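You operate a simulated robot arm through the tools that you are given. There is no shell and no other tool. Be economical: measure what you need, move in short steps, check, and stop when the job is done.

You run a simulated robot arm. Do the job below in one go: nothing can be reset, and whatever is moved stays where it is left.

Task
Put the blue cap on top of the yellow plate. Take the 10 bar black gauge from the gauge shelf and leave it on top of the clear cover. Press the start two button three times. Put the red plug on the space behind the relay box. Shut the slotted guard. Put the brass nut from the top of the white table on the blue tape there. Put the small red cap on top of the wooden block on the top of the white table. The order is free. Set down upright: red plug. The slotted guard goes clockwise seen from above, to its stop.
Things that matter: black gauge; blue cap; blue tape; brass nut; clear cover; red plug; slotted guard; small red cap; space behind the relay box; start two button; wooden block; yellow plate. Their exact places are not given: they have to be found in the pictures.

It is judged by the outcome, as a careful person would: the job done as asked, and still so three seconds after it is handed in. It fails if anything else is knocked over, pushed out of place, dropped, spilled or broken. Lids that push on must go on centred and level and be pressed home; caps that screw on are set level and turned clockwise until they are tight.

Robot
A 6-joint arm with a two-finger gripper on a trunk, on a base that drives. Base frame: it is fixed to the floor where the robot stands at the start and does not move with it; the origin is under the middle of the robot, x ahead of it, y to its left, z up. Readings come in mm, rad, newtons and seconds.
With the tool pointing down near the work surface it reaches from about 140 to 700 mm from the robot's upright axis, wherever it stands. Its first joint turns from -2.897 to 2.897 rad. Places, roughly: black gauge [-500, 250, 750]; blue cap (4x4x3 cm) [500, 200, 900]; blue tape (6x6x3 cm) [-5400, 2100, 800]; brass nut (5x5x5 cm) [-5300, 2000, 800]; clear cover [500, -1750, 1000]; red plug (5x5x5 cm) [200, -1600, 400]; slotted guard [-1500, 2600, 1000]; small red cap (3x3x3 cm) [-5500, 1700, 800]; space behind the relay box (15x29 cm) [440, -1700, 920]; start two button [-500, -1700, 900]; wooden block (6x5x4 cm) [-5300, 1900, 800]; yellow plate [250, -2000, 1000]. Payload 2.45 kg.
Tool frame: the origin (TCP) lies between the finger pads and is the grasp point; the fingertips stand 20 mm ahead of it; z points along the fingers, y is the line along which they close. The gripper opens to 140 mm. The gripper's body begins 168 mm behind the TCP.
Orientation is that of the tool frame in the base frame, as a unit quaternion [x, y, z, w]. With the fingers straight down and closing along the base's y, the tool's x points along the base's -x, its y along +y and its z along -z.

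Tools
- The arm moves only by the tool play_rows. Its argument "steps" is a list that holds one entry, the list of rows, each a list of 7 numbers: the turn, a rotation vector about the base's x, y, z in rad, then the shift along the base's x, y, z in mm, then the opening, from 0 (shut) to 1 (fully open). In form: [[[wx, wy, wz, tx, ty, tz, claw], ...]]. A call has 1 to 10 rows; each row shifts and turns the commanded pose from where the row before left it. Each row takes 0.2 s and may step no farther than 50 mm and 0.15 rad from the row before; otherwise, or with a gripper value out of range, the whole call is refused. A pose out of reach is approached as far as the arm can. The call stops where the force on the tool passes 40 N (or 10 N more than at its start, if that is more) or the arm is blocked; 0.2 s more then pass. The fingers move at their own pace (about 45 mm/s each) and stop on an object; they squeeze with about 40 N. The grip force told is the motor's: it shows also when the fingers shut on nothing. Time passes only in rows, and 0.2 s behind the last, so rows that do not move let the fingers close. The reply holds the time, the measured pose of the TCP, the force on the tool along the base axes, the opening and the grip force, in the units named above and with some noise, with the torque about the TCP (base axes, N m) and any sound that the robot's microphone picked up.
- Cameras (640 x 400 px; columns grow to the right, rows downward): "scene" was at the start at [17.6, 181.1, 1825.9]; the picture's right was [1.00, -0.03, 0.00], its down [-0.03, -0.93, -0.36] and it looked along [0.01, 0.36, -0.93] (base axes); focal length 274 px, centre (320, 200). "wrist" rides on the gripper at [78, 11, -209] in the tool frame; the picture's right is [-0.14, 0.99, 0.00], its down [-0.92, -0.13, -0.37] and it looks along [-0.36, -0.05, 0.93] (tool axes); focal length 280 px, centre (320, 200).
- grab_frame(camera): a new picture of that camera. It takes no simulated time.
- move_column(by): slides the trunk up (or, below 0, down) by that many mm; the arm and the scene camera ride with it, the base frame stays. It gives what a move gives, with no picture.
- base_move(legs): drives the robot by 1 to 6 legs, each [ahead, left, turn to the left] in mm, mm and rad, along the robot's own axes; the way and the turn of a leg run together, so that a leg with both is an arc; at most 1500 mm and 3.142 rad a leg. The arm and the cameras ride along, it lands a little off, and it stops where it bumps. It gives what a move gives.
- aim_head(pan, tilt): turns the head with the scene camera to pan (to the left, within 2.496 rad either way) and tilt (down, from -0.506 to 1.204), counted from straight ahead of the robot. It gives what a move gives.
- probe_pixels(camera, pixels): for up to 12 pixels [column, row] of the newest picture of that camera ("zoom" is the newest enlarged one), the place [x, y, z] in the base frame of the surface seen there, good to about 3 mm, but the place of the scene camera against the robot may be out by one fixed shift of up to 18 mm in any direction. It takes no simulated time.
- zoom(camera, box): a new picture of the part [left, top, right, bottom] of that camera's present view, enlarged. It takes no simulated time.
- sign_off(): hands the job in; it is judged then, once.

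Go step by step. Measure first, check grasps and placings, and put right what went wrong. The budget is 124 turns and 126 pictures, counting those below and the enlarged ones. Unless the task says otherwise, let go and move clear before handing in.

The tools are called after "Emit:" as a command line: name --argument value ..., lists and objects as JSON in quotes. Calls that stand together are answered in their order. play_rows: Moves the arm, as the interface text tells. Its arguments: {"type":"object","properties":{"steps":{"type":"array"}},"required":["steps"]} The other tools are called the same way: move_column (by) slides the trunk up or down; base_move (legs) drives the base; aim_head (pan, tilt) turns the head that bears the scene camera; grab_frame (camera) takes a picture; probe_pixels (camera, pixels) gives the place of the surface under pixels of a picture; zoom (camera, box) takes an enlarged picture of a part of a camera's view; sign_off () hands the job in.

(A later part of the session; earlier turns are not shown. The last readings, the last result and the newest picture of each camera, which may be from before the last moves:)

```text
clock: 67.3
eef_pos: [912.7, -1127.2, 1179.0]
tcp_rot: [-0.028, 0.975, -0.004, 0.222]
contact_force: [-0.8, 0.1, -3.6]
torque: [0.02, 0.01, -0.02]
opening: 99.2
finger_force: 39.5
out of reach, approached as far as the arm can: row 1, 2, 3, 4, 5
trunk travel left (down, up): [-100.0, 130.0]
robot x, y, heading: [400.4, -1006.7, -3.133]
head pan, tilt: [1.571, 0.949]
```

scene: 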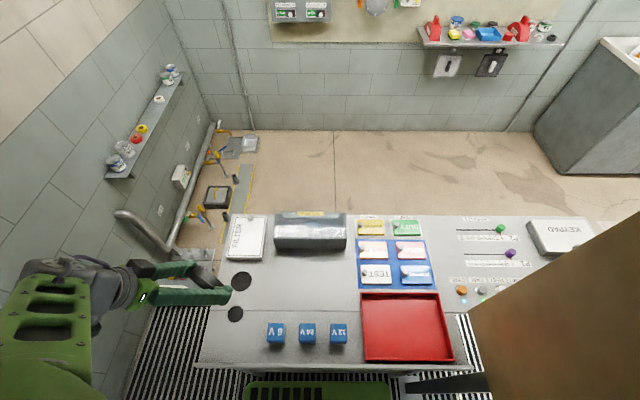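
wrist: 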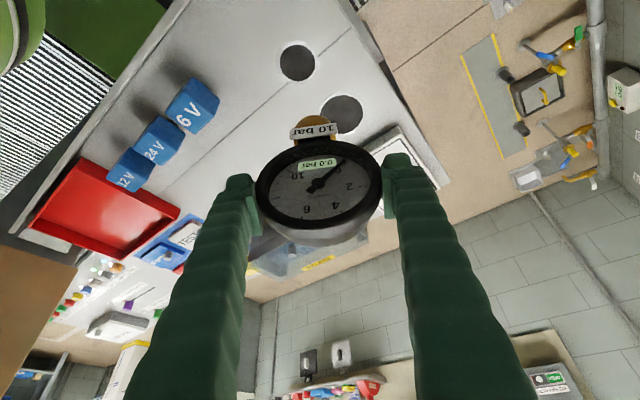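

The arm's rear stop is joint 1 itself (+2.9 rad), and the earlier blocks were probably the elbow against the head, which is panned left. I'll pan the head away and check the commanded pose.

Emit:
aim_head --pan -0.6 --tilt 0.8

Emit:
play_rows --steps '[[[0, 0, -0.1, 0, -45, 0, 0.6], [0, 0, 0, 0, 0, 0, 0.6]]]'

```text
clock: 69.3
eef_pos: [914.0, -1129.0, 1178.3]
tcp_rot: [-0.027, 0.974, -0.004, 0.223]
contact_force: [0.5, 0.0, -3.9]
torque: [0.0, 0.0, 0.01]
opening: 99.2
finger_force: 40.3
trunk travel left (down, up): [-100.0, 130.0]
robot x, y, heading: [399.4, -1001.6, -3.135]
head pan, tilt: [-0.6, 0.799]
```

```text
clock: 69.9
eef_pos: [913.2, -1173.5, 1178.3]
tcp_rot: [0.022, 0.975, -0.017, 0.222]
contact_force: [0.2, 0.2, -2.3]
torque: [0.0, 0.0, -0.01]
opening: 98.9
finger_force: 40.1
trunk travel left (down, up): [-100.0, 130.0]
robot x, y, heading: [397.6, -1003.7, -3.127]
head pan, tilt: [-0.6, 0.799]
```

That works. I'll sweep the arm to my left side, facing the table, with the head out of the way.

Emit:
play_rows --steps '[[[0, 0, -0.105, -21.5, -41, 0, 0.6], [0, 0, -0.105, -21.5, -41, 0, 0.6], [0, 0, -0.105, -21.5, -41, 0, 0.6], [0, 0, -0.105, -21.5, -41, 0, 0.6], [0, 0, -0.105, -34, -31.5, 0, 0.6], [0, 0, -0.105, -34, -31.5, 0, 0.6], [0, 0, -0.105, -34, -31.5, 0, 0.6], [0, 0, -0.105, -34, -31.5, 0, 0.6]]]'

Emit:
play_rows --steps '[[[0, 0, -0.105, -43, -16, 0, 0.6], [0, 0, -0.105, -43, -16, 0, 0.6], [0, 0, -0.105, -43, -16, 0, 0.6], [0, 0, -0.105, -43, -16, 0, 0.6], [0, 0, -0.105, -43, -16, 0, 0.6]]]'

Emit:
grab_frame --camera "wrist"

```text
clock: 71.6
eef_pos: [793.7, -1350.7, 1167.1]
tcp_rot: [0.287, 0.934, -0.073, 0.199]
contact_force: [0.0, 0.5, -3.3]
torque: [0.01, 0.04, -0.01]
opening: 99.1
finger_force: 40.2
trunk travel left (down, up): [-100.0, 130.0]
robot x, y, heading: [399.8, -1004.5, -3.131]
head pan, tilt: [-0.6, 0.799]
stopped in row 8: the arm was blocked; the commanded pose is now the measured one
```

```text
clock: 72.4
eef_pos: [727.3, -1317.1, 1115.8]
tcp_rot: [0.339, 0.926, -0.071, 0.149]
contact_force: [0.9, 0.4, -4.0]
torque: [0.0, 0.0, 0.0]
opening: 98.9
finger_force: 39.6
trunk travel left (down, up): [-100.0, 130.0]
robot x, y, heading: [401.3, -1005.9, -3.125]
head pan, tilt: [-0.6, 0.799]
stopped in row 3: the arm was blocked; the commanded pose is now the measured one
```

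```text
88 pictures are left
```

wrist: 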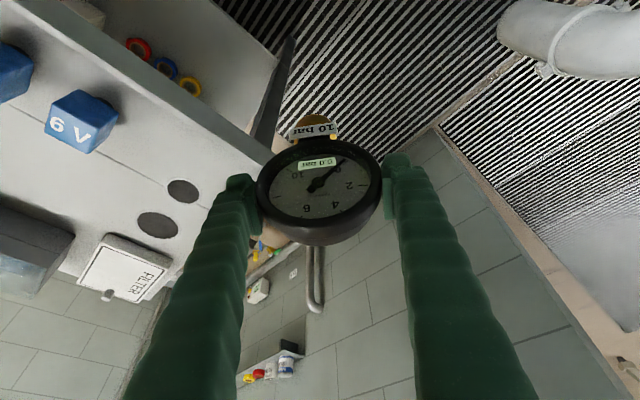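

It still blocks at the same arm bearing, so I'll look down at the robot's own body to see why.

Emit:
aim_head --pan 2.2 --tilt 1.2

Emit:
grab_frame --camera "scene"

Emit:
aim_head --pan 1.0 --tilt 1.2

Emit:
grab_frame --camera "scene"

```text
clock: 74.8
eef_pos: [727.5, -1318.1, 1117.2]
tcp_rot: [0.338, 0.927, -0.07, 0.149]
contact_force: [-0.4, -0.5, -3.0]
torque: [0.0, 0.02, -0.01]
opening: 98.7
finger_force: 40.4
trunk travel left (down, up): [-100.0, 130.0]
robot x, y, heading: [398.7, -1002.1, -3.137]
head pan, tilt: [2.201, 1.201]
```

```text
87 pictures are left
```

scene: 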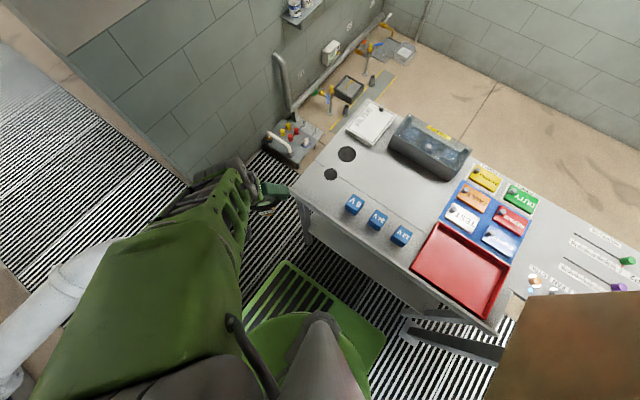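

```text
clock: 76.2
eef_pos: [728.0, -1319.0, 1117.0]
tcp_rot: [0.34, 0.926, -0.07, 0.147]
contact_force: [-0.3, -0.4, -3.0]
torque: [-0.04, -0.04, 0.02]
opening: 99.0
finger_force: 40.2
trunk travel left (down, up): [-100.0, 130.0]
robot x, y, heading: [398.7, -1002.6, -3.131]
head pan, tilt: [1.0, 1.201]
```

```text
86 pictures are left
```

scene: 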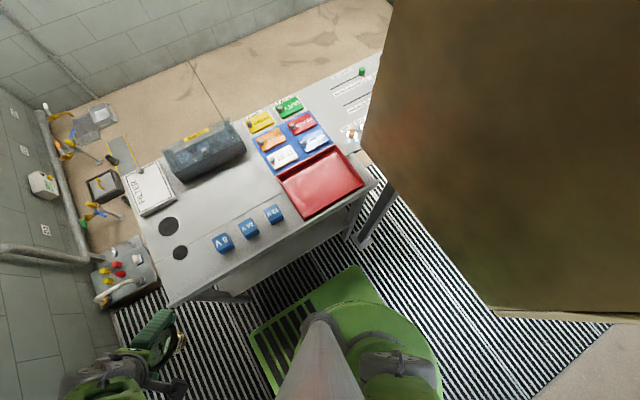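

The mast stands at my left side, so the arm's range is centred on my right, with the dead zone at the mast. I'll test this by sweeping the arm round the rear towards my right side.

Emit:
play_rows --steps '[[[0, 0, 0.05, 31, 37, 6, 0.6], [0, 0, 0.05, 28, 39, 6, 0.6], [0, 0, 0.05, 23, 42, 6, 0.6], [0, 0, 0.05, 19, 45, 6, 0.6], [0, 0, 0.05, 14, 46, 6, 0.6], [0, 0, 0.05, 10, 47, 6, 0.6], [0, 0, 0.05, 4, 48, 6, 0.6], [0, 0, 0.05, -1, 48, 6, 0.6], [0, 0, 0.105, -6, 48, 0, 0.6], [0, 0, 0.105, -11, 47, 0, 0.6]]]'

```text
clock: 78.4
eef_pos: [768.6, -1116.3, 1165.3]
tcp_rot: [0.045, 0.985, -0.021, 0.163]
contact_force: [0.2, 0.4, -3.3]
torque: [0.01, 0.0, 0.03]
opening: 98.8
finger_force: 39.3
out of reach, approached as far as the arm can: row 4, 5, 6, 7, 8, 9, 10
trunk travel left (down, up): [-100.0, 130.0]
robot x, y, heading: [400.4, -1001.8, -3.13]
head pan, tilt: [1.0, 1.201]
```

It's out of reach again at the same bearing. I'll work out where the mast stands by locating the camera from its centre-pixel ray at two pan angles.

Emit:
probe_pixels --camera "scene" --pixels '[[320, 200], [318, 325], [380, 340], [320, 390], [400, 370], [100, 370], [125, 355]]'

Emit:
aim_head --pan -1.57 --tilt 1.2

Emit:
grab_frame --camera "scene"

Emit:
probe_pixels --camera "scene" --pixels '[[320, 200], [318, 325], [320, 360], [320, 390], [200, 380], [440, 380]]'

```text
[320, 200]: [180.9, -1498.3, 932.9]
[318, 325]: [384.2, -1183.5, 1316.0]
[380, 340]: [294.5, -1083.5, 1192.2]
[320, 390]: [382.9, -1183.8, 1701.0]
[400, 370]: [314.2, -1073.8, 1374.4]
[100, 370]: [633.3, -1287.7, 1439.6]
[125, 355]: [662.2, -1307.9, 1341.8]
```

```text
clock: 80.7
eef_pos: [770.2, -1117.8, 1165.2]
tcp_rot: [0.047, 0.985, -0.021, 0.163]
contact_force: [-0.9, 0.0, -4.0]
torque: [-0.01, -0.02, 0.0]
opening: 98.8
finger_force: 40.0
trunk travel left (down, up): [-100.0, 130.0]
robot x, y, heading: [398.6, -1002.1, -3.132]
head pan, tilt: [-1.571, 1.201]
```

```text
85 pictures are left
```

scene: 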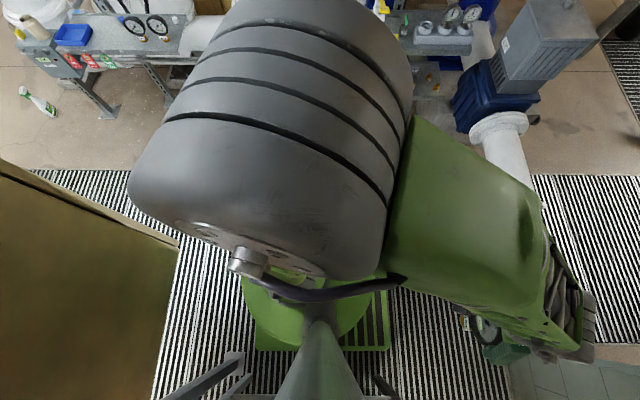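

```text
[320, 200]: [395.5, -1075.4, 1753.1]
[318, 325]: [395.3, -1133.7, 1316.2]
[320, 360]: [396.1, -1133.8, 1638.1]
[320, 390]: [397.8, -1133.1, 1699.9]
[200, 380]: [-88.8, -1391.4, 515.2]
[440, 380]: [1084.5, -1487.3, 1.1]
```

The mast is a thin pole 157 mm to my left, and the elbow strikes it while the arm is folded. With the arm stretched out the elbow should clear it. I'll back away from the table, raise the trunk and extend the arm low.

Emit:
base_move --legs '[[0, -320, 0]]'

Emit:
move_column --by 130

Emit:
play_rows --steps '[[[-0.02, -0.116, 0, 0, 0, 0, 0.6], [0, 0, -0.035, 24, -23.4, -35, 0.6], [0, 0, -0.035, 24, -23.4, -35, 0.6], [0, 0, -0.035, 24, -23.4, -35, 0.6], [0, 0, -0.035, 24, -23.4, -35, 0.6], [0, 0, -0.035, 24, -23.4, -35, 0.6], [0, 0, -0.035, 24, -23.4, -35, 0.6], [0, 0, -0.035, 24, -23.4, -35, 0.6], [0, 0, -0.035, 24, -23.4, -35, 0.6], [0, 0, -0.035, 24, -23.4, -35, 0.6]]]'

```text
clock: 84.2
eef_pos: [767.1, -793.4, 1164.6]
tcp_rot: [0.048, 0.985, -0.021, 0.163]
contact_force: [-0.4, 0.8, -3.4]
torque: [-0.01, 0.0, 0.02]
opening: 99.0
finger_force: 40.3
trunk travel left (down, up): [-100.0, 130.0]
robot x, y, heading: [392.2, -678.2, -3.131]
head pan, tilt: [-1.571, 1.201]
```

```text
clock: 85.8
eef_pos: [767.0, -792.9, 1295.2]
tcp_rot: [0.048, 0.985, -0.022, 0.164]
contact_force: [0.0, -0.5, -3.9]
torque: [0.0, -0.04, -0.02]
opening: 98.9
finger_force: 39.9
trunk travel left (down, up): [-230.0, 0.0]
robot x, y, heading: [397.7, -679.6, -3.13]
head pan, tilt: [-1.571, 1.201]
```

```text
clock: 88.0
eef_pos: [983.0, -1006.0, 977.0]
tcp_rot: [0.201, 0.954, -0.062, 0.214]
contact_force: [0.5, -0.3, -3.3]
torque: [0.1, 0.03, 0.03]
opening: 98.5
finger_force: 39.9
trunk travel left (down, up): [-230.0, 0.0]
robot x, y, heading: [397.0, -679.9, -3.131]
head pan, tilt: [-1.571, 1.201]
```

Extended to r≈670. Now I'll sweep towards my left side, stretched out.

Emit:
play_rows --steps '[[[0, 0, -0.068, -27, -36, 0, 0.6], [0, 0, -0.068, -27, -36, 0, 0.6], [0, 0, -0.068, -27, -36, 0, 0.6], [0, 0, -0.068, -27, -36, 0, 0.6], [0, 0, -0.068, -36, -27, 0, 0.6], [0, 0, -0.068, -36, -27, 0, 0.6], [0, 0, -0.068, -36, -27, 0, 0.6], [0, 0, -0.068, -36, -27, 0, 0.6]]]'

```text
clock: 89.8
eef_pos: [730.7, -1257.1, 979.8]
tcp_rot: [0.45, 0.865, -0.117, 0.188]
contact_force: [-0.3, 0.8, -2.7]
torque: [0.01, -0.03, -0.02]
opening: 98.8
finger_force: 39.9
trunk travel left (down, up): [-230.0, 0.0]
robot x, y, heading: [397.0, -681.9, -3.132]
head pan, tilt: [-1.571, 1.201]
```

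It passed the mast. I'll continue to x≈507 and check the picture.

Emit:
play_rows --steps '[[[0, 0, -0.068, -37, -11, 0, 0.6], [0, 0, -0.068, -37, -11, 0, 0.6], [0, 0, -0.068, -37, -11, 0, 0.6], [0, 0, -0.068, -37, -11, 0, 0.6], [0, 0, -0.068, -37, -11, 10, 0.6], [0, 0, -0.068, -37, -11, 10, 0.6], [0, 0, 0, 0, 0, 40, 0.6], [0, 0, 0, 0, 0, 45, 0.6], [0, 0, 0, 0, 0, 45, 0.6], [0, 0, 0, 0, 0, 0, 0.6]]]'

Emit:
aim_head --pan 1.3 --tilt 0.9

Emit:
grab_frame --camera "scene"

```text
clock: 92.0
eef_pos: [507.5, -1322.1, 1128.8]
tcp_rot: [0.615, 0.756, -0.153, 0.161]
contact_force: [-0.1, -1.0, -3.4]
torque: [0.03, 0.01, -0.02]
opening: 99.0
finger_force: 40.0
trunk travel left (down, up): [-230.0, 0.0]
robot x, y, heading: [393.7, -681.7, -3.134]
head pan, tilt: [-1.571, 1.201]
```

```text
clock: 94.5
eef_pos: [506.0, -1322.0, 1128.2]
tcp_rot: [0.615, 0.757, -0.153, 0.161]
contact_force: [-0.1, 0.0, -3.2]
torque: [0.05, 0.0, 0.0]
opening: 98.9
finger_force: 40.0
trunk travel left (down, up): [-230.0, 0.0]
robot x, y, heading: [398.6, -679.4, -3.133]
head pan, tilt: [1.3, 0.901]
```

```text
84 pictures are left
```

scene: 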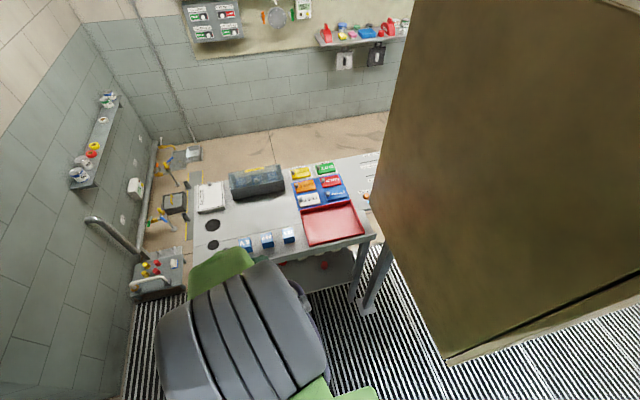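

Next I'll drive sideways so the gauge comes above the relay box, after raising it slightly.

Emit:
play_rows --steps '[[[0, 0, 0, 0, 0, 30, 0.6], [0, 0, 0, 0, 0, 0, 0.6]]]'

Emit:
base_move --legs '[[0, 460, 0]]'

Emit:
grab_frame --camera "wrist"

Emit:
grab_frame --camera "scene"

```text
clock: 95.1
eef_pos: [506.6, -1321.3, 1159.1]
tcp_rot: [0.615, 0.756, -0.153, 0.161]
contact_force: [-0.9, 0.8, -4.2]
torque: [0.04, 0.02, 0.01]
opening: 99.1
finger_force: 40.4
trunk travel left (down, up): [-230.0, 0.0]
robot x, y, heading: [395.3, -679.6, -3.135]
head pan, tilt: [1.3, 0.901]
```

```text
clock: 99.6
eef_pos: [510.1, -1780.9, 1160.2]
tcp_rot: [0.616, 0.756, -0.154, 0.161]
contact_force: [0.5, 0.5, -3.4]
torque: [-0.01, -0.01, 0.0]
opening: 98.7
finger_force: 40.2
trunk travel left (down, up): [-230.0, 0.0]
robot x, y, heading: [399.8, -1135.0, -3.136]
head pan, tilt: [1.3, 0.901]
```

```text
83 pictures are left
```

wrist: 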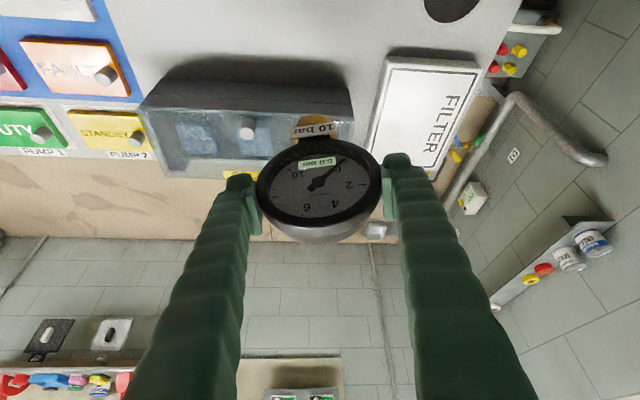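

```text
82 pictures are left
```

scene: 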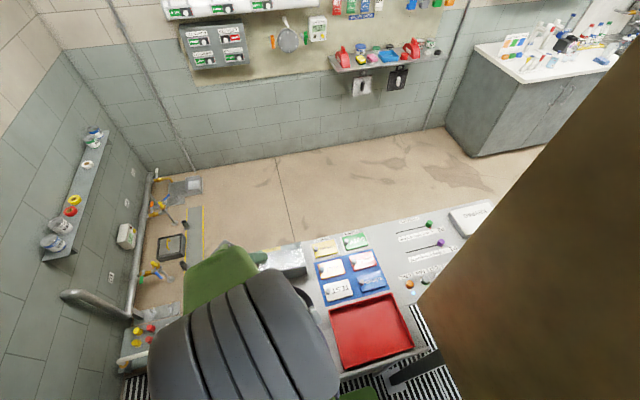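

The wrist view shows the box, the knob at (247,125) and the yellow plate at (105,130). I'll measure them accurately from here.

Emit:
zoom --camera "wrist" --box '[60, 60, 380, 200]'

Emit:
probe_pixels --camera "wrist" --pixels '[[247, 122], [150, 105], [345, 90], [250, 98], [185, 180], [140, 110], [352, 100], [105, 130], [75, 130], [135, 137], [105, 110], [115, 150]]'

```text
2.00 times, centred on (220, 130) of wrist
```

zoom: 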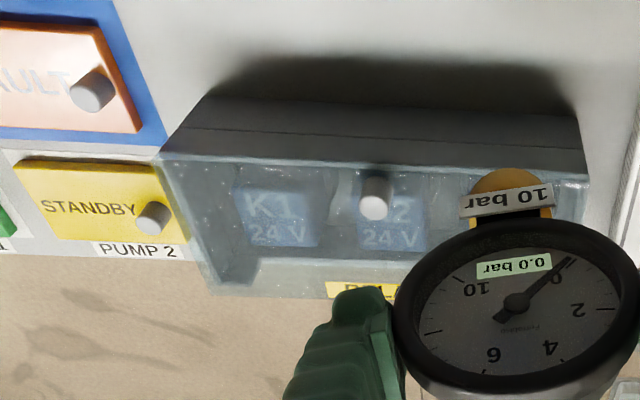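

```text
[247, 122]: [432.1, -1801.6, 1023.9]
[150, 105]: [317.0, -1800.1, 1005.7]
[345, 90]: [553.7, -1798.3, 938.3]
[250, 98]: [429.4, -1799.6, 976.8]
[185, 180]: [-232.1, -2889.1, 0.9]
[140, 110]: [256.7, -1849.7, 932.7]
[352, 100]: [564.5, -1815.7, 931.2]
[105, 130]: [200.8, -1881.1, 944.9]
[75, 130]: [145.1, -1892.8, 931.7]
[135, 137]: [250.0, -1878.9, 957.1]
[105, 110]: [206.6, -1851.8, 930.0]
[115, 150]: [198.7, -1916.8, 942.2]
```

True box: x 308–553, y −1799…−1901, top z≈1006, knob at x≈432. I'll level the gauge and move it to (493, −1853), then lower it.

Emit:
play_rows --steps '[[[0.0066, -0.0334, 0, -8, -36, 0, 0.6], [0, 0, 0, -9, -37, 0, 0.6], [0, 0, 0, 0, 0, -22, 0.6], [0, 0, 0, 0, 0, -20, 0.6], [0, 0, 0, 0, 0, 0, 0.6]]]'

Emit:
grab_frame --camera "wrist"

```text
clock: 100.8
eef_pos: [511.3, -1820.6, 1111.0]
tcp_rot: [0.618, 0.752, -0.146, 0.176]
contact_force: [2.1, -2.0, 26.9]
torque: [-0.35, -0.17, -0.02]
opening: 99.0
finger_force: 39.3
out of reach, approached as far as the arm can: row 1, 2, 3
trunk travel left (down, up): [-230.0, 0.0]
robot x, y, heading: [402.6, -1140.6, -3.135]
head pan, tilt: [1.3, 0.901]
```

```text
80 pictures are left
```

wrist: 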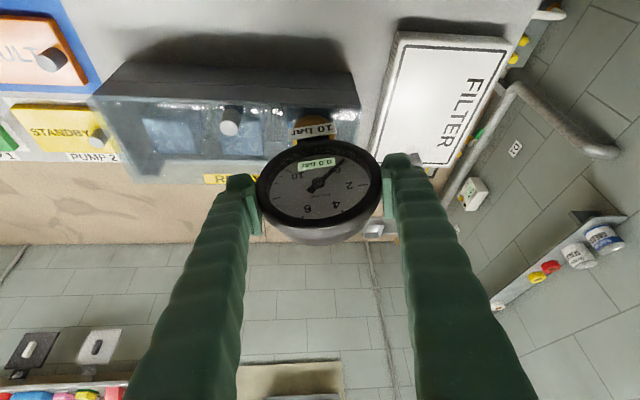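

The gauge touched the cover at y≈−1820 (27 N), because reach ran out. I'll lift off, line the robot up with the target, and lower the trunk for more reach.

Emit:
play_rows --steps '[[[0, 0, 0, 0, 5, 35, 0.6], [0, 0, 0, 0, 0, 40, 0.6], [0, 0, 0, 0, 0, 0, 0.6]]]'

Emit:
move_column --by -70

Emit:
play_rows --steps '[[[0, 0, 0, 0, 0, 40, 0.6], [0, 0, 0, -16, -30, 0, 0.6], [0, 0, 0, 0, -10, 0, 0.6], [0, 0, 0, 0, 0, 0, 0.6]]]'

Emit:
grab_frame --camera "wrist"

```text
clock: 101.6
eef_pos: [515.1, -1803.0, 1172.6]
tcp_rot: [0.62, 0.751, -0.151, 0.168]
contact_force: [-0.5, -0.5, -2.6]
torque: [-0.01, -0.03, 0.02]
opening: 99.0
finger_force: 39.9
out of reach, approached as far as the arm can: row 1, 2
trunk travel left (down, up): [-230.0, 0.0]
robot x, y, heading: [400.0, -1137.3, -3.134]
head pan, tilt: [1.3, 0.901]
```

```text
clock: 102.7
eef_pos: [517.0, -1804.7, 1109.5]
tcp_rot: [0.619, 0.751, -0.154, 0.174]
contact_force: [0.8, 1.8, 35.1]
torque: [-0.1, 0.08, 0.03]
opening: 99.5
finger_force: 40.2
trunk travel left (down, up): [-160.0, 70.0]
robot x, y, heading: [400.2, -1143.0, -3.132]
head pan, tilt: [1.3, 0.901]
```

```text
clock: 103.7
eef_pos: [513.5, -1829.3, 1130.1]
tcp_rot: [0.62, 0.749, -0.161, 0.166]
contact_force: [-0.4, 0.1, -2.5]
torque: [0.0, 0.0, 0.0]
opening: 99.3
finger_force: 40.3
out of reach, approached as far as the arm can: row 1, 2, 3
trunk travel left (down, up): [-160.0, 70.0]
robot x, y, heading: [396.6, -1140.4, -3.135]
head pan, tilt: [1.3, 0.901]
```

```text
79 pictures are left
```

wrist: 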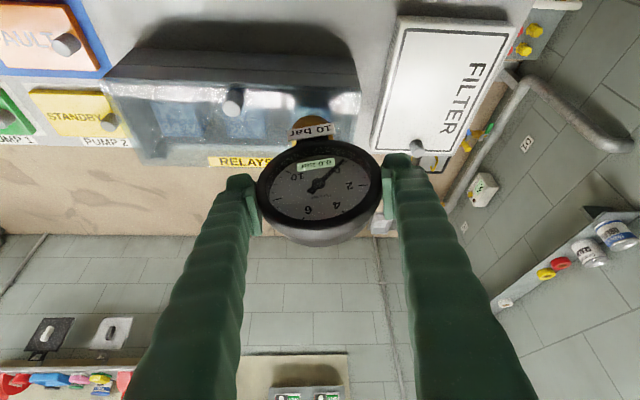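

Lowering the trunk helps. I'll lift, lower the trunk another 60 mm and align the robot's x with the target.

Emit:
play_rows --steps '[[[0, 0, 0, 0, 25, 40, 0.6], [0, 0, 0, 0, 25, 40, 0.6], [0, 0, 0, 0, 0, 0, 0.6]]]'

Emit:
move_column --by -60

Emit:
base_move --legs '[[-100, 0, 0]]'

Emit:
play_rows --steps '[[[0, 0, -0.04, -38, -10, 0, 0.6], [0, 0, -0.04, -38, -10, 0, 0.6], [0, 0, -0.04, -38, -10, 0, 0.6], [0, 0, 0, 0, -25, 0, 0.6], [0, 0, 0, 0, -25, 0, 0.6], [0, 0, 0, 0, 0, 0, 0.6]]]'

Emit:
grab_frame --camera "wrist"

```text
clock: 104.7
eef_pos: [515.9, -1752.7, 1149.8]
tcp_rot: [0.626, 0.755, -0.141, 0.132]
contact_force: [1.0, -0.5, -3.7]
torque: [0.01, -0.01, 0.0]
opening: 99.1
finger_force: 40.1
out of reach, approached as far as the arm can: row 1, 2
trunk travel left (down, up): [-160.0, 70.0]
robot x, y, heading: [400.8, -1141.4, -3.133]
head pan, tilt: [1.3, 0.901]
stopped in row 3: the arm was blocked; the commanded pose is now the measured one
```

```text
clock: 105.7
eef_pos: [515.4, -1753.6, 1089.8]
tcp_rot: [0.626, 0.756, -0.14, 0.134]
contact_force: [-1.0, -0.3, -3.3]
torque: [0.0, 0.01, -0.01]
opening: 99.2
finger_force: 39.7
trunk travel left (down, up): [-100.0, 130.0]
robot x, y, heading: [398.3, -1138.9, -3.138]
head pan, tilt: [1.3, 0.901]
```

```text
clock: 106.8
eef_pos: [617.0, -1753.0, 1088.6]
tcp_rot: [0.626, 0.755, -0.141, 0.133]
contact_force: [0.6, -0.2, -2.3]
torque: [-0.01, 0.04, -0.02]
opening: 98.8
finger_force: 40.4
trunk travel left (down, up): [-100.0, 130.0]
robot x, y, heading: [497.7, -1138.0, -3.131]
head pan, tilt: [1.3, 0.901]
```

```text
clock: 108.2
eef_pos: [515.5, -1818.4, 1078.3]
tcp_rot: [0.67, 0.713, -0.162, 0.124]
contact_force: [-2.7, 6.5, 23.8]
torque: [0.86, 0.5, 0.01]
opening: 99.9
finger_force: 40.2
out of reach, approached as far as the arm can: row 2, 3, 4, 5
trunk travel left (down, up): [-100.0, 130.0]
robot x, y, heading: [499.4, -1138.1, -3.132]
head pan, tilt: [1.3, 0.901]
```

```text
78 pictures are left
```

wrist: 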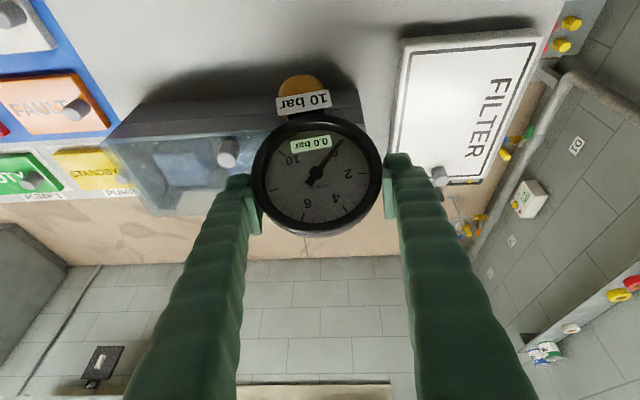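

The gauge dragged against the box edge because the raise had been blocked, so I'm backing off now. I'll then bring the arm to my front side, away from the mast.

Emit:
play_rows --steps '[[[0, 0, 0, 0, 30, 0, 0.6], [0, 0, 0, 0, 40, 0, 0.6], [0, 0, 0, 0, 40, 10, 0.6], [0, 0, 0, 0, 0, 0, 0.6]]]'

Emit:
grab_frame --camera "wrist"

Emit:
grab_frame --camera "scene"

```text
clock: 109.5
eef_pos: [510.6, -1687.4, 1030.4]
tcp_rot: [0.676, 0.722, -0.121, 0.085]
contact_force: [-0.9, -0.5, -2.9]
torque: [-0.05, -0.03, -0.01]
opening: 99.9
finger_force: 39.9
trunk travel left (down, up): [-100.0, 130.0]
robot x, y, heading: [494.8, -1136.9, -3.136]
head pan, tilt: [1.3, 0.901]
stopped in row 4: the arm was blocked; the commanded pose is now the measured one
```

```text
77 pictures are left
```

wrist: 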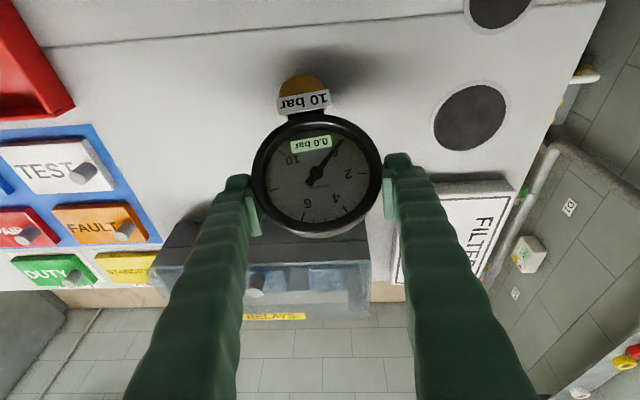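

```text
76 pictures are left
```

scene: 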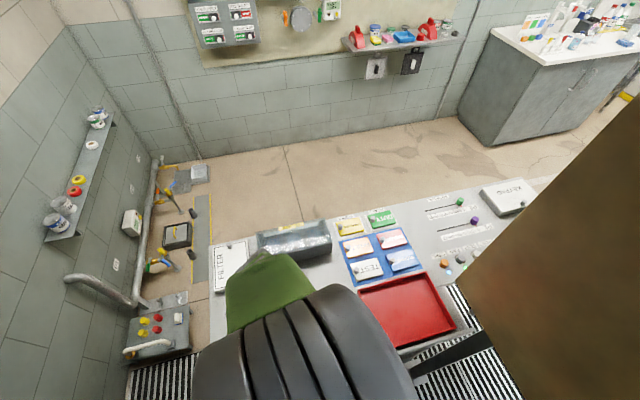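

The box is unmoved and the gauge has pivoted a bit in the grip. I'll raise it with the trunk so it clears the blue blocks, then back away to open floor.

Emit:
move_column --by 130

Emit:
base_move --legs '[[0, -450, 0]]'

Emit:
play_rows --steps '[[[0, 0, 0, 0, -35, -30, 0.6], [0, 0, 0, 0, -35, -30, 0.6], [0, 0, 0, 0, -25, -30, 0.6], [0, 0, 0, 0, -10, -40, 0.6], [0, 0, 0, 0, 0, -40, 0.6], [0, 0, 0, 0, 0, 0, 0.6]]]'

```text
clock: 111.0
eef_pos: [510.4, -1688.7, 1160.5]
tcp_rot: [0.676, 0.722, -0.122, 0.087]
contact_force: [-1.1, -0.9, -2.6]
torque: [-0.07, -0.03, -0.02]
opening: 99.5
finger_force: 39.9
trunk travel left (down, up): [-230.0, 0.0]
robot x, y, heading: [496.9, -1136.7, -3.133]
head pan, tilt: [1.3, 0.901]
```

```text
clock: 115.5
eef_pos: [505.7, -1236.1, 1158.6]
tcp_rot: [0.677, 0.72, -0.122, 0.085]
contact_force: [0.0, 0.1, -3.0]
torque: [-0.09, -0.01, 0.03]
opening: 99.2
finger_force: 40.0
trunk travel left (down, up): [-230.0, 0.0]
robot x, y, heading: [497.4, -686.4, -3.139]
head pan, tilt: [1.3, 0.901]
```

```text
clock: 116.9
eef_pos: [504.1, -1340.1, 991.2]
tcp_rot: [0.678, 0.72, -0.122, 0.085]
contact_force: [-0.7, 0.0, -2.7]
torque: [-0.09, -0.03, -0.01]
opening: 99.1
finger_force: 39.6
trunk travel left (down, up): [-230.0, 0.0]
robot x, y, heading: [497.2, -684.2, -3.138]
head pan, tilt: [1.3, 0.901]
```

Now I'll sweep the stretched arm past the mast to my front.

Emit:
play_rows --steps '[[[0, 0, -0.07, -46, 8, 0, 0.6], [0, 0, -0.07, -46, 8, 0, 0.6], [0, 0, -0.07, -46, 8, 0, 0.6], [0, 0, -0.07, -46, 8, 0, 0.6], [0, 0, -0.07, -46, 8, 0, 0.6], [0, 0, -0.07, -39.4, 22.6, 0, 0.6], [0, 0, -0.07, -39.4, 22.6, 0, 0.6], [0, 0, -0.07, -39.4, 22.6, 0, 0.6], [0, 0, -0.07, -39.4, 22.6, 0, 0.6], [0, 0, -0.07, -39.4, 22.6, 0, 0.6]]]'

Emit:
play_rows --steps '[[[0, 0, -0.07, -29, 35, 0, 0.6], [0, 0, -0.07, -29, 35, 0, 0.6], [0, 0, -0.07, -29, 35, 0, 0.6], [0, 0, -0.07, -29, 35, 0, 0.6], [0, 0, -0.07, -29, 35, 0, 0.6], [0, 0, 0, 0, 0, 0, 0.6]]]'

```text
clock: 119.1
eef_pos: [78.4, -1186.6, 986.8]
tcp_rot: [0.883, 0.444, -0.144, 0.038]
contact_force: [-0.9, -0.3, -2.8]
torque: [-0.07, 0.03, 0.04]
opening: 99.3
finger_force: 39.6
trunk travel left (down, up): [-230.0, 0.0]
robot x, y, heading: [494.9, -685.3, -3.134]
head pan, tilt: [1.3, 0.901]
```

```text
clock: 119.9
eef_pos: [18.8, -1104.3, 989.4]
tcp_rot: [0.918, 0.37, -0.14, 0.034]
contact_force: [9.0, -0.4, 0.2]
torque: [0.03, 0.21, -0.33]
opening: 99.0
finger_force: 39.8
trunk travel left (down, up): [-230.0, 0.0]
robot x, y, heading: [495.9, -684.8, -3.134]
head pan, tilt: [1.3, 0.901]
stopped in row 3: the force on the tool passed its limit at 57 N (the readings are from after the stop); the commanded pose is now the measured one
```

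Something touched the tool at (19,−1104,989), probably the big panel. I'll look.

Emit:
aim_head --pan 0.6 --tilt 0.9

Emit:
grab_frame --camera "scene"

Emit:
grab_frame --camera "wrist"

```text
clock: 121.0
eef_pos: [16.9, -1104.9, 988.3]
tcp_rot: [0.918, 0.369, -0.141, 0.032]
contact_force: [12.3, 1.6, -9.2]
torque: [-0.28, -0.3, -0.62]
opening: 99.0
finger_force: 40.6
trunk travel left (down, up): [-230.0, 0.0]
robot x, y, heading: [492.0, -683.8, -3.139]
head pan, tilt: [0.6, 0.901]
```

```text
75 pictures are left
```

scene: 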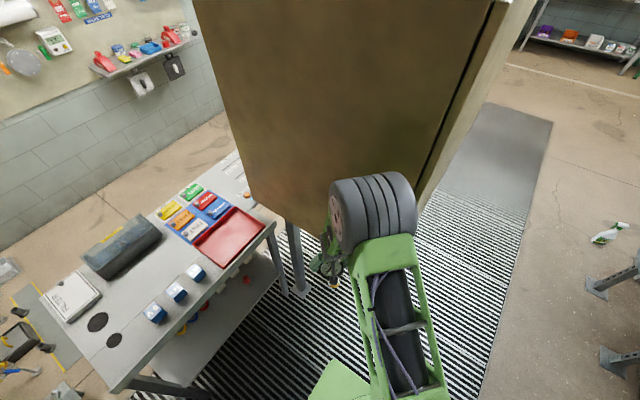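

```text
74 pictures are left
```

wrist: 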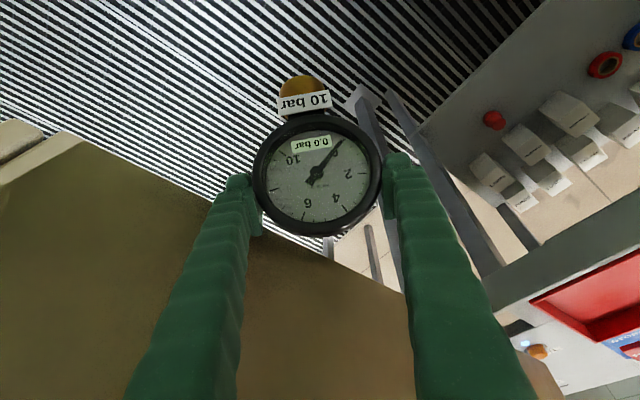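

The "panel" is actually a cabinet whose side I touched lightly. I'll pull back in +x, shift the robot away and finish the sweep.

Emit:
play_rows --steps '[[[0, 0, 0, 30, 0, 0, 0.6], [0, 0, 0, 20, 0, 0, 0.6]]]'

Emit:
base_move --legs '[[-180, -80, 0]]'

Emit:
play_rows --steps '[[[0, 0, -0.07, -33, 30, 0, 0.6], [0, 0, -0.07, -30, 35, 0, 0.6], [0, 0, -0.07, -26, 36, 0, 0.6], [0, 0, -0.07, -23, 40, 0, 0.6], [0, 0, -0.07, -20, 40, 0, 0.6], [0, 0, -0.07, -16, 42, 0, 0.6], [0, 0, -0.07, -10, 42, 0, 0.6], [0, 0, -0.07, -8, 44, 0, 0.6], [0, 0, -0.07, -3, 44, 0, 0.6], [0, 0, 0, 0, 0, 0, 0.6]]]'

Emit:
grab_frame --camera "scene"

```text
clock: 121.6
eef_pos: [64.2, -1105.4, 989.5]
tcp_rot: [0.918, 0.369, -0.143, 0.033]
contact_force: [-0.1, 0.6, -2.1]
torque: [-0.08, 0.05, -0.04]
opening: 98.9
finger_force: 39.8
trunk travel left (down, up): [-230.0, 0.0]
robot x, y, heading: [496.0, -684.3, -3.136]
head pan, tilt: [0.6, 0.901]
```

```text
clock: 123.1
eef_pos: [244.4, -1023.6, 989.0]
tcp_rot: [0.918, 0.368, -0.143, 0.033]
contact_force: [0.6, -0.4, -3.2]
torque: [-0.07, 0.07, 0.01]
opening: 99.3
finger_force: 40.0
trunk travel left (down, up): [-230.0, 0.0]
robot x, y, heading: [676.0, -605.9, -3.139]
head pan, tilt: [0.6, 0.901]
```

```text
clock: 125.3
eef_pos: [72.9, -670.4, 987.5]
tcp_rot: [0.987, 0.066, -0.145, -0.013]
contact_force: [0.8, 0.3, -3.5]
torque: [0.0, 0.04, 0.01]
opening: 99.1
finger_force: 39.6
trunk travel left (down, up): [-230.0, 0.0]
robot x, y, heading: [672.3, -607.7, -3.137]
head pan, tilt: [0.6, 0.901]
```

```text
73 pictures are left
```

scene: 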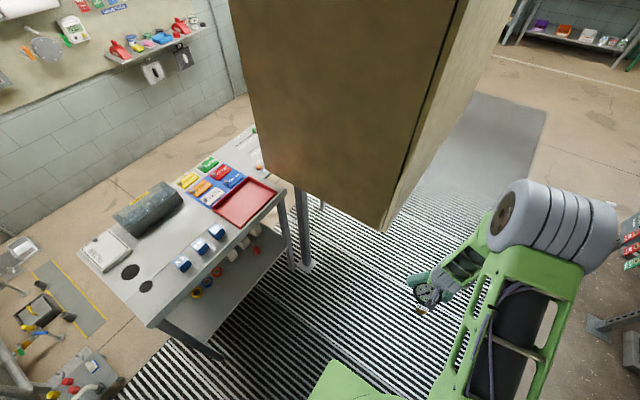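

The arm is now in front. I'll raise it, then turn to face the table and approach.

Emit:
play_rows --steps '[[[0, 0, 0, 0, 0, 50, 0.6], [0, 0, 0, 0, 0, 50, 0.6], [0, 0, 0, 0, 0, 50, 0.6], [0, 0, 0, 0, 0, 50, 0.6], [0, 0, 0, 0, 0, 0, 0.6]]]'

Emit:
base_move --legs '[[0, 0, 1.571], [350, -180, 0]]'

Emit:
aim_head --pan 0.3 --tilt 0.95

Emit:
grab_frame --camera "scene"

Emit:
grab_frame --camera "wrist"

```text
clock: 126.5
eef_pos: [74.7, -671.7, 1166.0]
tcp_rot: [0.986, 0.066, -0.149, -0.02]
contact_force: [0.1, -0.5, -2.9]
torque: [-0.01, 0.08, -0.02]
opening: 99.0
finger_force: 40.2
out of reach, approached as far as the arm can: row 2, 4
trunk travel left (down, up): [-230.0, 0.0]
robot x, y, heading: [673.7, -606.9, -3.14]
head pan, tilt: [0.6, 0.901]
```

```text
clock: 132.8
eef_pos: [572.0, -1553.5, 1165.3]
tcp_rot: [0.65, 0.745, -0.119, 0.092]
contact_force: [-0.4, -0.3, -3.0]
torque: [-0.02, -0.02, 0.06]
opening: 98.9
finger_force: 39.9
trunk travel left (down, up): [-230.0, 0.0]
robot x, y, heading: [500.6, -954.5, -1.561]
head pan, tilt: [0.6, 0.901]
```

```text
clock: 133.6
eef_pos: [572.0, -1553.8, 1165.2]
tcp_rot: [0.649, 0.746, -0.119, 0.091]
contact_force: [-0.2, 0.3, -3.0]
torque: [-0.04, -0.04, -0.04]
opening: 98.8
finger_force: 39.8
trunk travel left (down, up): [-230.0, 0.0]
robot x, y, heading: [505.1, -953.2, -1.562]
head pan, tilt: [0.3, 0.949]
```

```text
72 pictures are left
```

scene: 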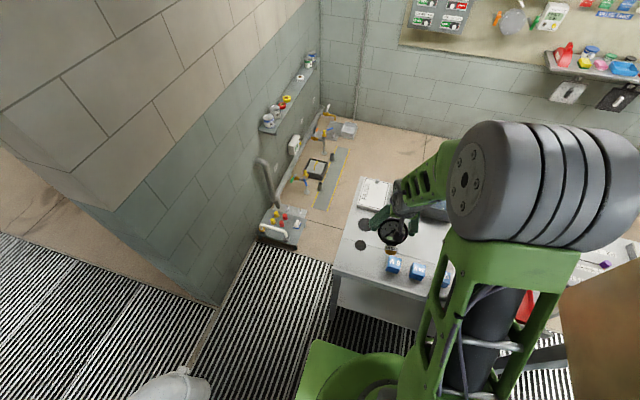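

```text
71 pictures are left
```

wrist: 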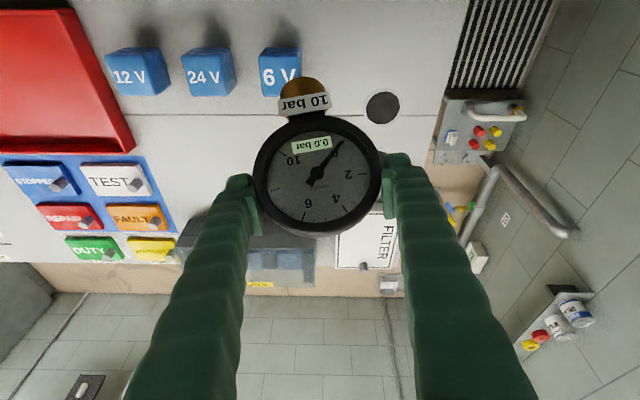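

Facing the table with the arm ahead now. I'll measure the gauge's tilt in the grip and where the base's front edge is.

Emit:
probe_pixels --camera "wrist" --pixels '[[318, 160], [318, 215], [280, 185], [355, 185], [305, 82], [300, 105], [300, 90], [318, 233], [318, 118]]'

Emit:
probe_pixels --camera "scene" --pixels '[[318, 345], [360, 355], [300, 390], [335, 275], [375, 312]]'

Emit:
zoom --camera "wrist" --box '[240, 60, 400, 250]'

```text
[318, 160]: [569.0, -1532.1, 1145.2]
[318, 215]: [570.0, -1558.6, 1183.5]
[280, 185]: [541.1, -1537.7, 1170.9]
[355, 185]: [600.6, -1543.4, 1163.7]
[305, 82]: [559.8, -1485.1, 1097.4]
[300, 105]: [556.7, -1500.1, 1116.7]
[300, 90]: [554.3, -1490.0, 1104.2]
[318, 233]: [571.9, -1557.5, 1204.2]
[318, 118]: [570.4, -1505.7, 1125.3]
```

```text
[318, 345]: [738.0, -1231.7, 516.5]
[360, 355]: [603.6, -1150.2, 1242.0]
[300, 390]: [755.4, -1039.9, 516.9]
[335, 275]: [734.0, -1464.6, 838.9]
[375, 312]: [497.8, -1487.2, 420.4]
```

```text
2.11 times, centred on (320, 155) of wrist
```

zoom: 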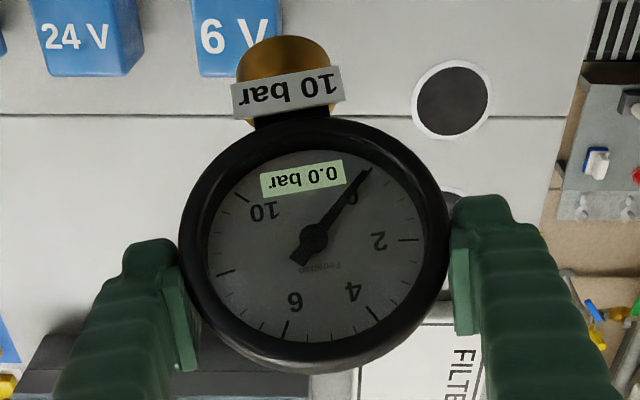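

The gauge face tilts 34° in the grip. I'll rotate the tool about its closing axis to bring the gauge upright.

Emit:
play_rows --steps '[[[0.0077, -0.059, 0, 0, 0, 0, 0.6], [-0.146, -0.019, 0, 0, 0, 0, 0.6], [-0.146, -0.019, 0, 0, 0, 0, 0.6], [-0.146, -0.019, 0, 0, 0, 0, 0.6], [-0.146, -0.019, 0, 0, 0, 0, 0.6], [0, 0, 0, 0, 0, 0, 0.6]]]'

Emit:
grab_frame --camera "wrist"

Emit:
probe_pixels --camera "wrist" --pixels '[[318, 160], [318, 215], [280, 185], [355, 185], [305, 82], [318, 233], [318, 118]]'

```text
clock: 135.0
eef_pos: [564.9, -1553.2, 1165.4]
tcp_rot: [0.645, 0.732, -0.173, 0.134]
contact_force: [-0.3, 0.4, -2.9]
torque: [-0.04, -0.01, 0.0]
opening: 98.8
finger_force: 40.3
out of reach, approached as far as the arm can: row 1, 3, 4, 5
trunk travel left (down, up): [-230.0, 0.0]
robot x, y, heading: [503.4, -956.9, -1.562]
head pan, tilt: [0.3, 0.949]
```

```text
69 pictures are left
```

wrist: 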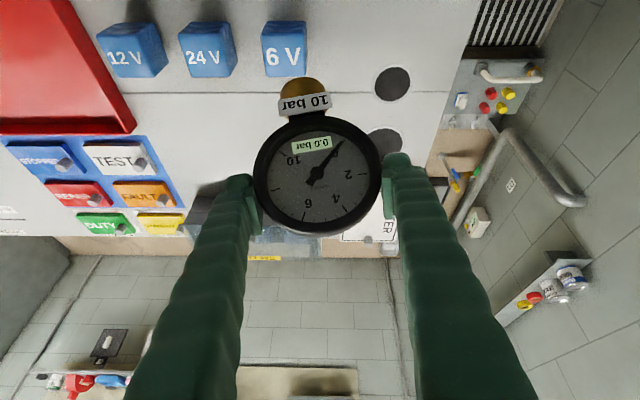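

```text
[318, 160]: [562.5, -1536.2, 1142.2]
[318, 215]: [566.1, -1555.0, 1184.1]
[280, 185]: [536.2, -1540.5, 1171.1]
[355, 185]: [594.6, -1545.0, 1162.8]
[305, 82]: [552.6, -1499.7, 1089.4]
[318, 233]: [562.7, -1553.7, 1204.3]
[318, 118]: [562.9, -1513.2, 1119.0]
```

The tilt is only partly reached. A lower trunk should flatten the forearm, so I'll back off from the table, lower the trunk and raise the arm.

Emit:
base_move --legs '[[-210, 0, 0]]'

Emit:
move_column --by -200

Emit:
play_rows --steps '[[[0, 0, 0, 0, 0, 50, 0.6], [0, 0, 0, 0, 0, 50, 0.6], [0, 0, 0, 0, 0, 50, 0.6], [0, 0, 0, 0, 0, 50, 0.6], [-0.14, -0.018, 0, 0, 0, 0, 0.6], [-0.14, -0.018, 0, 0, 0, 0, 0.6], [0.0077, -0.059, 0, 0, 0, 0, 0.6], [0, 0, 0, 0, 0, 0, 0.6]]]'

Emit:
grab_frame --camera "wrist"

Emit:
probe_pixels --camera "wrist" --pixels '[[318, 160], [318, 215], [280, 185], [355, 185], [305, 82], [318, 233], [318, 118]]'

```text
clock: 136.7
eef_pos: [561.8, -1345.3, 1165.0]
tcp_rot: [0.645, 0.732, -0.174, 0.134]
contact_force: [0.6, 0.5, -3.3]
torque: [-0.08, -0.01, -0.01]
opening: 98.8
finger_force: 39.9
trunk travel left (down, up): [-230.0, 0.0]
robot x, y, heading: [500.5, -744.4, -1.56]
head pan, tilt: [0.3, 0.949]
```

```text
clock: 138.8
eef_pos: [559.4, -1345.4, 965.4]
tcp_rot: [0.645, 0.732, -0.173, 0.134]
contact_force: [0.8, 0.2, -3.9]
torque: [-0.08, -0.02, 0.01]
opening: 98.8
finger_force: 40.1
trunk travel left (down, up): [-30.0, 200.0]
robot x, y, heading: [502.0, -743.4, -1.565]
head pan, tilt: [0.3, 0.949]
```

```text
clock: 140.6
eef_pos: [570.5, -1342.5, 1159.6]
tcp_rot: [0.632, 0.692, -0.241, 0.254]
contact_force: [0.3, -0.2, -2.7]
torque: [-0.02, -0.02, 0.01]
opening: 98.7
finger_force: 39.9
out of reach, approached as far as the arm can: row 4
trunk travel left (down, up): [-30.0, 200.0]
robot x, y, heading: [501.9, -745.1, -1.563]
head pan, tilt: [0.3, 0.949]
```

```text
68 pictures are left
```

wrist: 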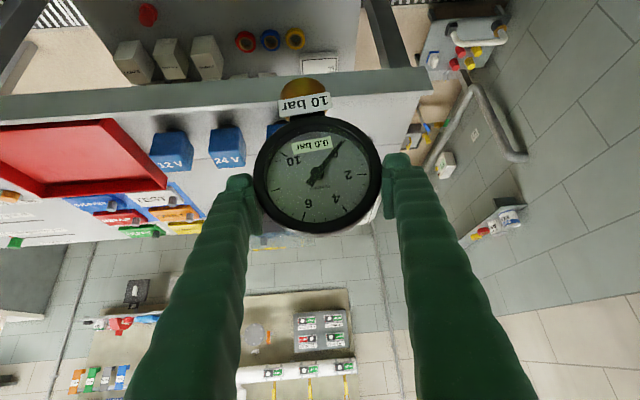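

```text
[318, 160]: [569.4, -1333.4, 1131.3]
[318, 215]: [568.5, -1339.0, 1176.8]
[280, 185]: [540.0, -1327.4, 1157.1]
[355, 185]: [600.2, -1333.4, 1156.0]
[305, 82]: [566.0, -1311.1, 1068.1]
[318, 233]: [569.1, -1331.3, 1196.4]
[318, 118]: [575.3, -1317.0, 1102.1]
```

Only about 8° of tilt remains. I'll correct it, then drive in so the gauge comes above the cover.

Emit:
play_rows --steps '[[[-0.134, -0.017, 0, 0, 0, 0, 0.6], [0.0016, -0.0125, 0, 0, 0, 5, 0.6], [0, 0, 0, 0, 0, 0, 0.6]]]'

Emit:
base_move --legs '[[200, -100, 0], [220, 0, 0]]'

Emit:
grab_frame --camera "wrist"

Emit:
probe_pixels --camera "wrist" --pixels '[[318, 160], [318, 215], [280, 185], [355, 185], [305, 82], [318, 233], [318, 118], [300, 82]]'

Emit:
grab_frame --camera "scene"

```text
clock: 141.4
eef_pos: [565.4, -1344.0, 1165.1]
tcp_rot: [0.634, 0.686, -0.246, 0.259]
contact_force: [0.1, -0.2, -3.5]
torque: [0.0, -0.05, 0.02]
opening: 98.7
finger_force: 40.0
out of reach, approached as far as the arm can: row 1
trunk travel left (down, up): [-30.0, 200.0]
robot x, y, heading: [500.8, -745.9, -1.566]
head pan, tilt: [0.3, 0.949]
```

```text
clock: 144.4
eef_pos: [467.3, -1746.9, 1163.9]
tcp_rot: [0.637, 0.683, -0.246, 0.257]
contact_force: [0.3, 0.0, -3.0]
torque: [-0.01, -0.03, 0.02]
opening: 98.5
finger_force: 39.9
trunk travel left (down, up): [-30.0, 200.0]
robot x, y, heading: [406.6, -1145.8, -1.576]
head pan, tilt: [0.3, 0.949]
stopped in leg 2: the robot was blocked; the commanded pose is now the measured one
```

```text
67 pictures are left
```

wrist: 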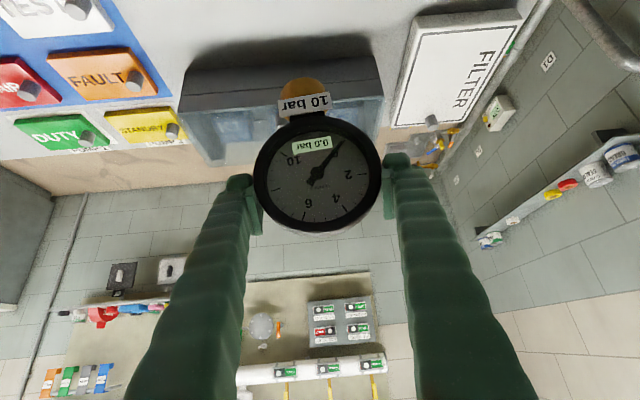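

```text
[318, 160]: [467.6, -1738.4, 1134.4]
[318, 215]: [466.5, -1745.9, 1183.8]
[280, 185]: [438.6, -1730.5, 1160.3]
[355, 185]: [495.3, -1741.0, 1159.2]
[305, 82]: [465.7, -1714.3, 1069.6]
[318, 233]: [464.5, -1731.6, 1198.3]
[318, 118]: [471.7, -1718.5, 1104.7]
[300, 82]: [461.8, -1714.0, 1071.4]
```

```text
66 pictures are left
```

scene: 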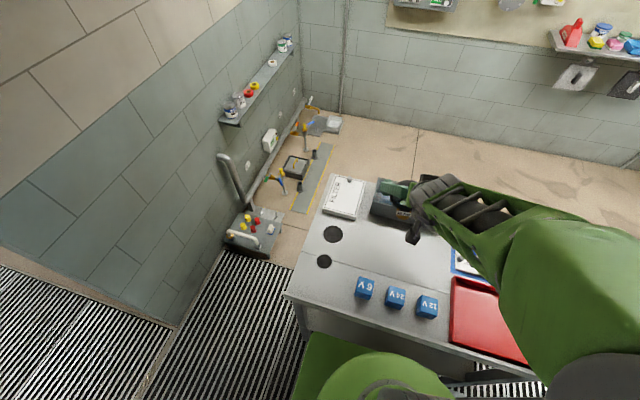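

The base has reached the table edge, so I'll back off 5 mm. Now I'll extend over the cover and finish the tilt correction.

Emit:
base_move --legs '[[-6, 0, 0]]'

Emit:
play_rows --steps '[[[0, 0, 0, 10, -40, -5, 0.6], [0, 0, 0, 10, -40, -5, 0.6], [0, 0, 0, 5, -30, -5, 0.6], [-0.13, -0.02, 0, 0, 0, 0, 0.6], [0, 0, 0, 0, 0, 0, 0.6]]]'

Emit:
grab_frame --camera "wrist"

Emit:
probe_pixels --camera "wrist" --pixels '[[318, 160], [318, 215], [280, 185], [355, 185], [305, 82], [318, 233], [318, 118], [300, 82]]'

```text
clock: 145.2
eef_pos: [467.5, -1739.7, 1164.5]
tcp_rot: [0.637, 0.684, -0.247, 0.257]
contact_force: [0.7, 0.5, -2.9]
torque: [-0.04, 0.02, 0.01]
opening: 98.4
finger_force: 40.4
trunk travel left (down, up): [-30.0, 200.0]
robot x, y, heading: [409.9, -1143.7, -1.574]
head pan, tilt: [0.3, 0.949]
```

```text
clock: 146.4
eef_pos: [487.4, -1854.2, 1150.4]
tcp_rot: [0.636, 0.68, -0.255, 0.26]
contact_force: [0.6, 0.4, -3.1]
torque: [-0.02, -0.02, 0.01]
opening: 98.3
finger_force: 40.1
out of reach, approached as far as the arm can: row 4
trunk travel left (down, up): [-30.0, 200.0]
robot x, y, heading: [405.8, -1144.5, -1.57]
head pan, tilt: [0.3, 0.949]
```

```text
65 pictures are left
```

wrist: 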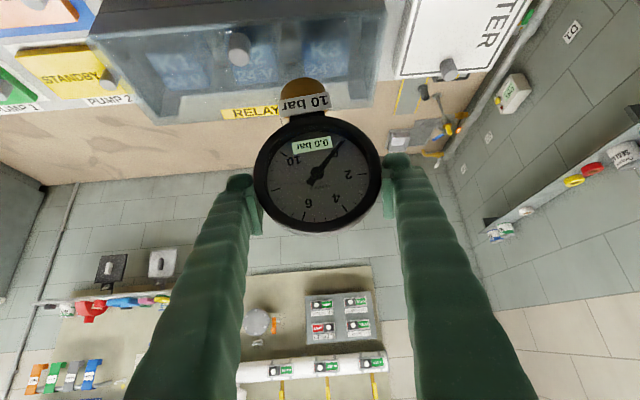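

```text
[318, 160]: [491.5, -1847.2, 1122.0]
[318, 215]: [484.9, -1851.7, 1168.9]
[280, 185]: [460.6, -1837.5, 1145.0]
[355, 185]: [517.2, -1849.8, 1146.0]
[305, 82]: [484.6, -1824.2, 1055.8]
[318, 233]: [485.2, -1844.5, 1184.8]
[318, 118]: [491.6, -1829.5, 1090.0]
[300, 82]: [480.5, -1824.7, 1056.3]
```

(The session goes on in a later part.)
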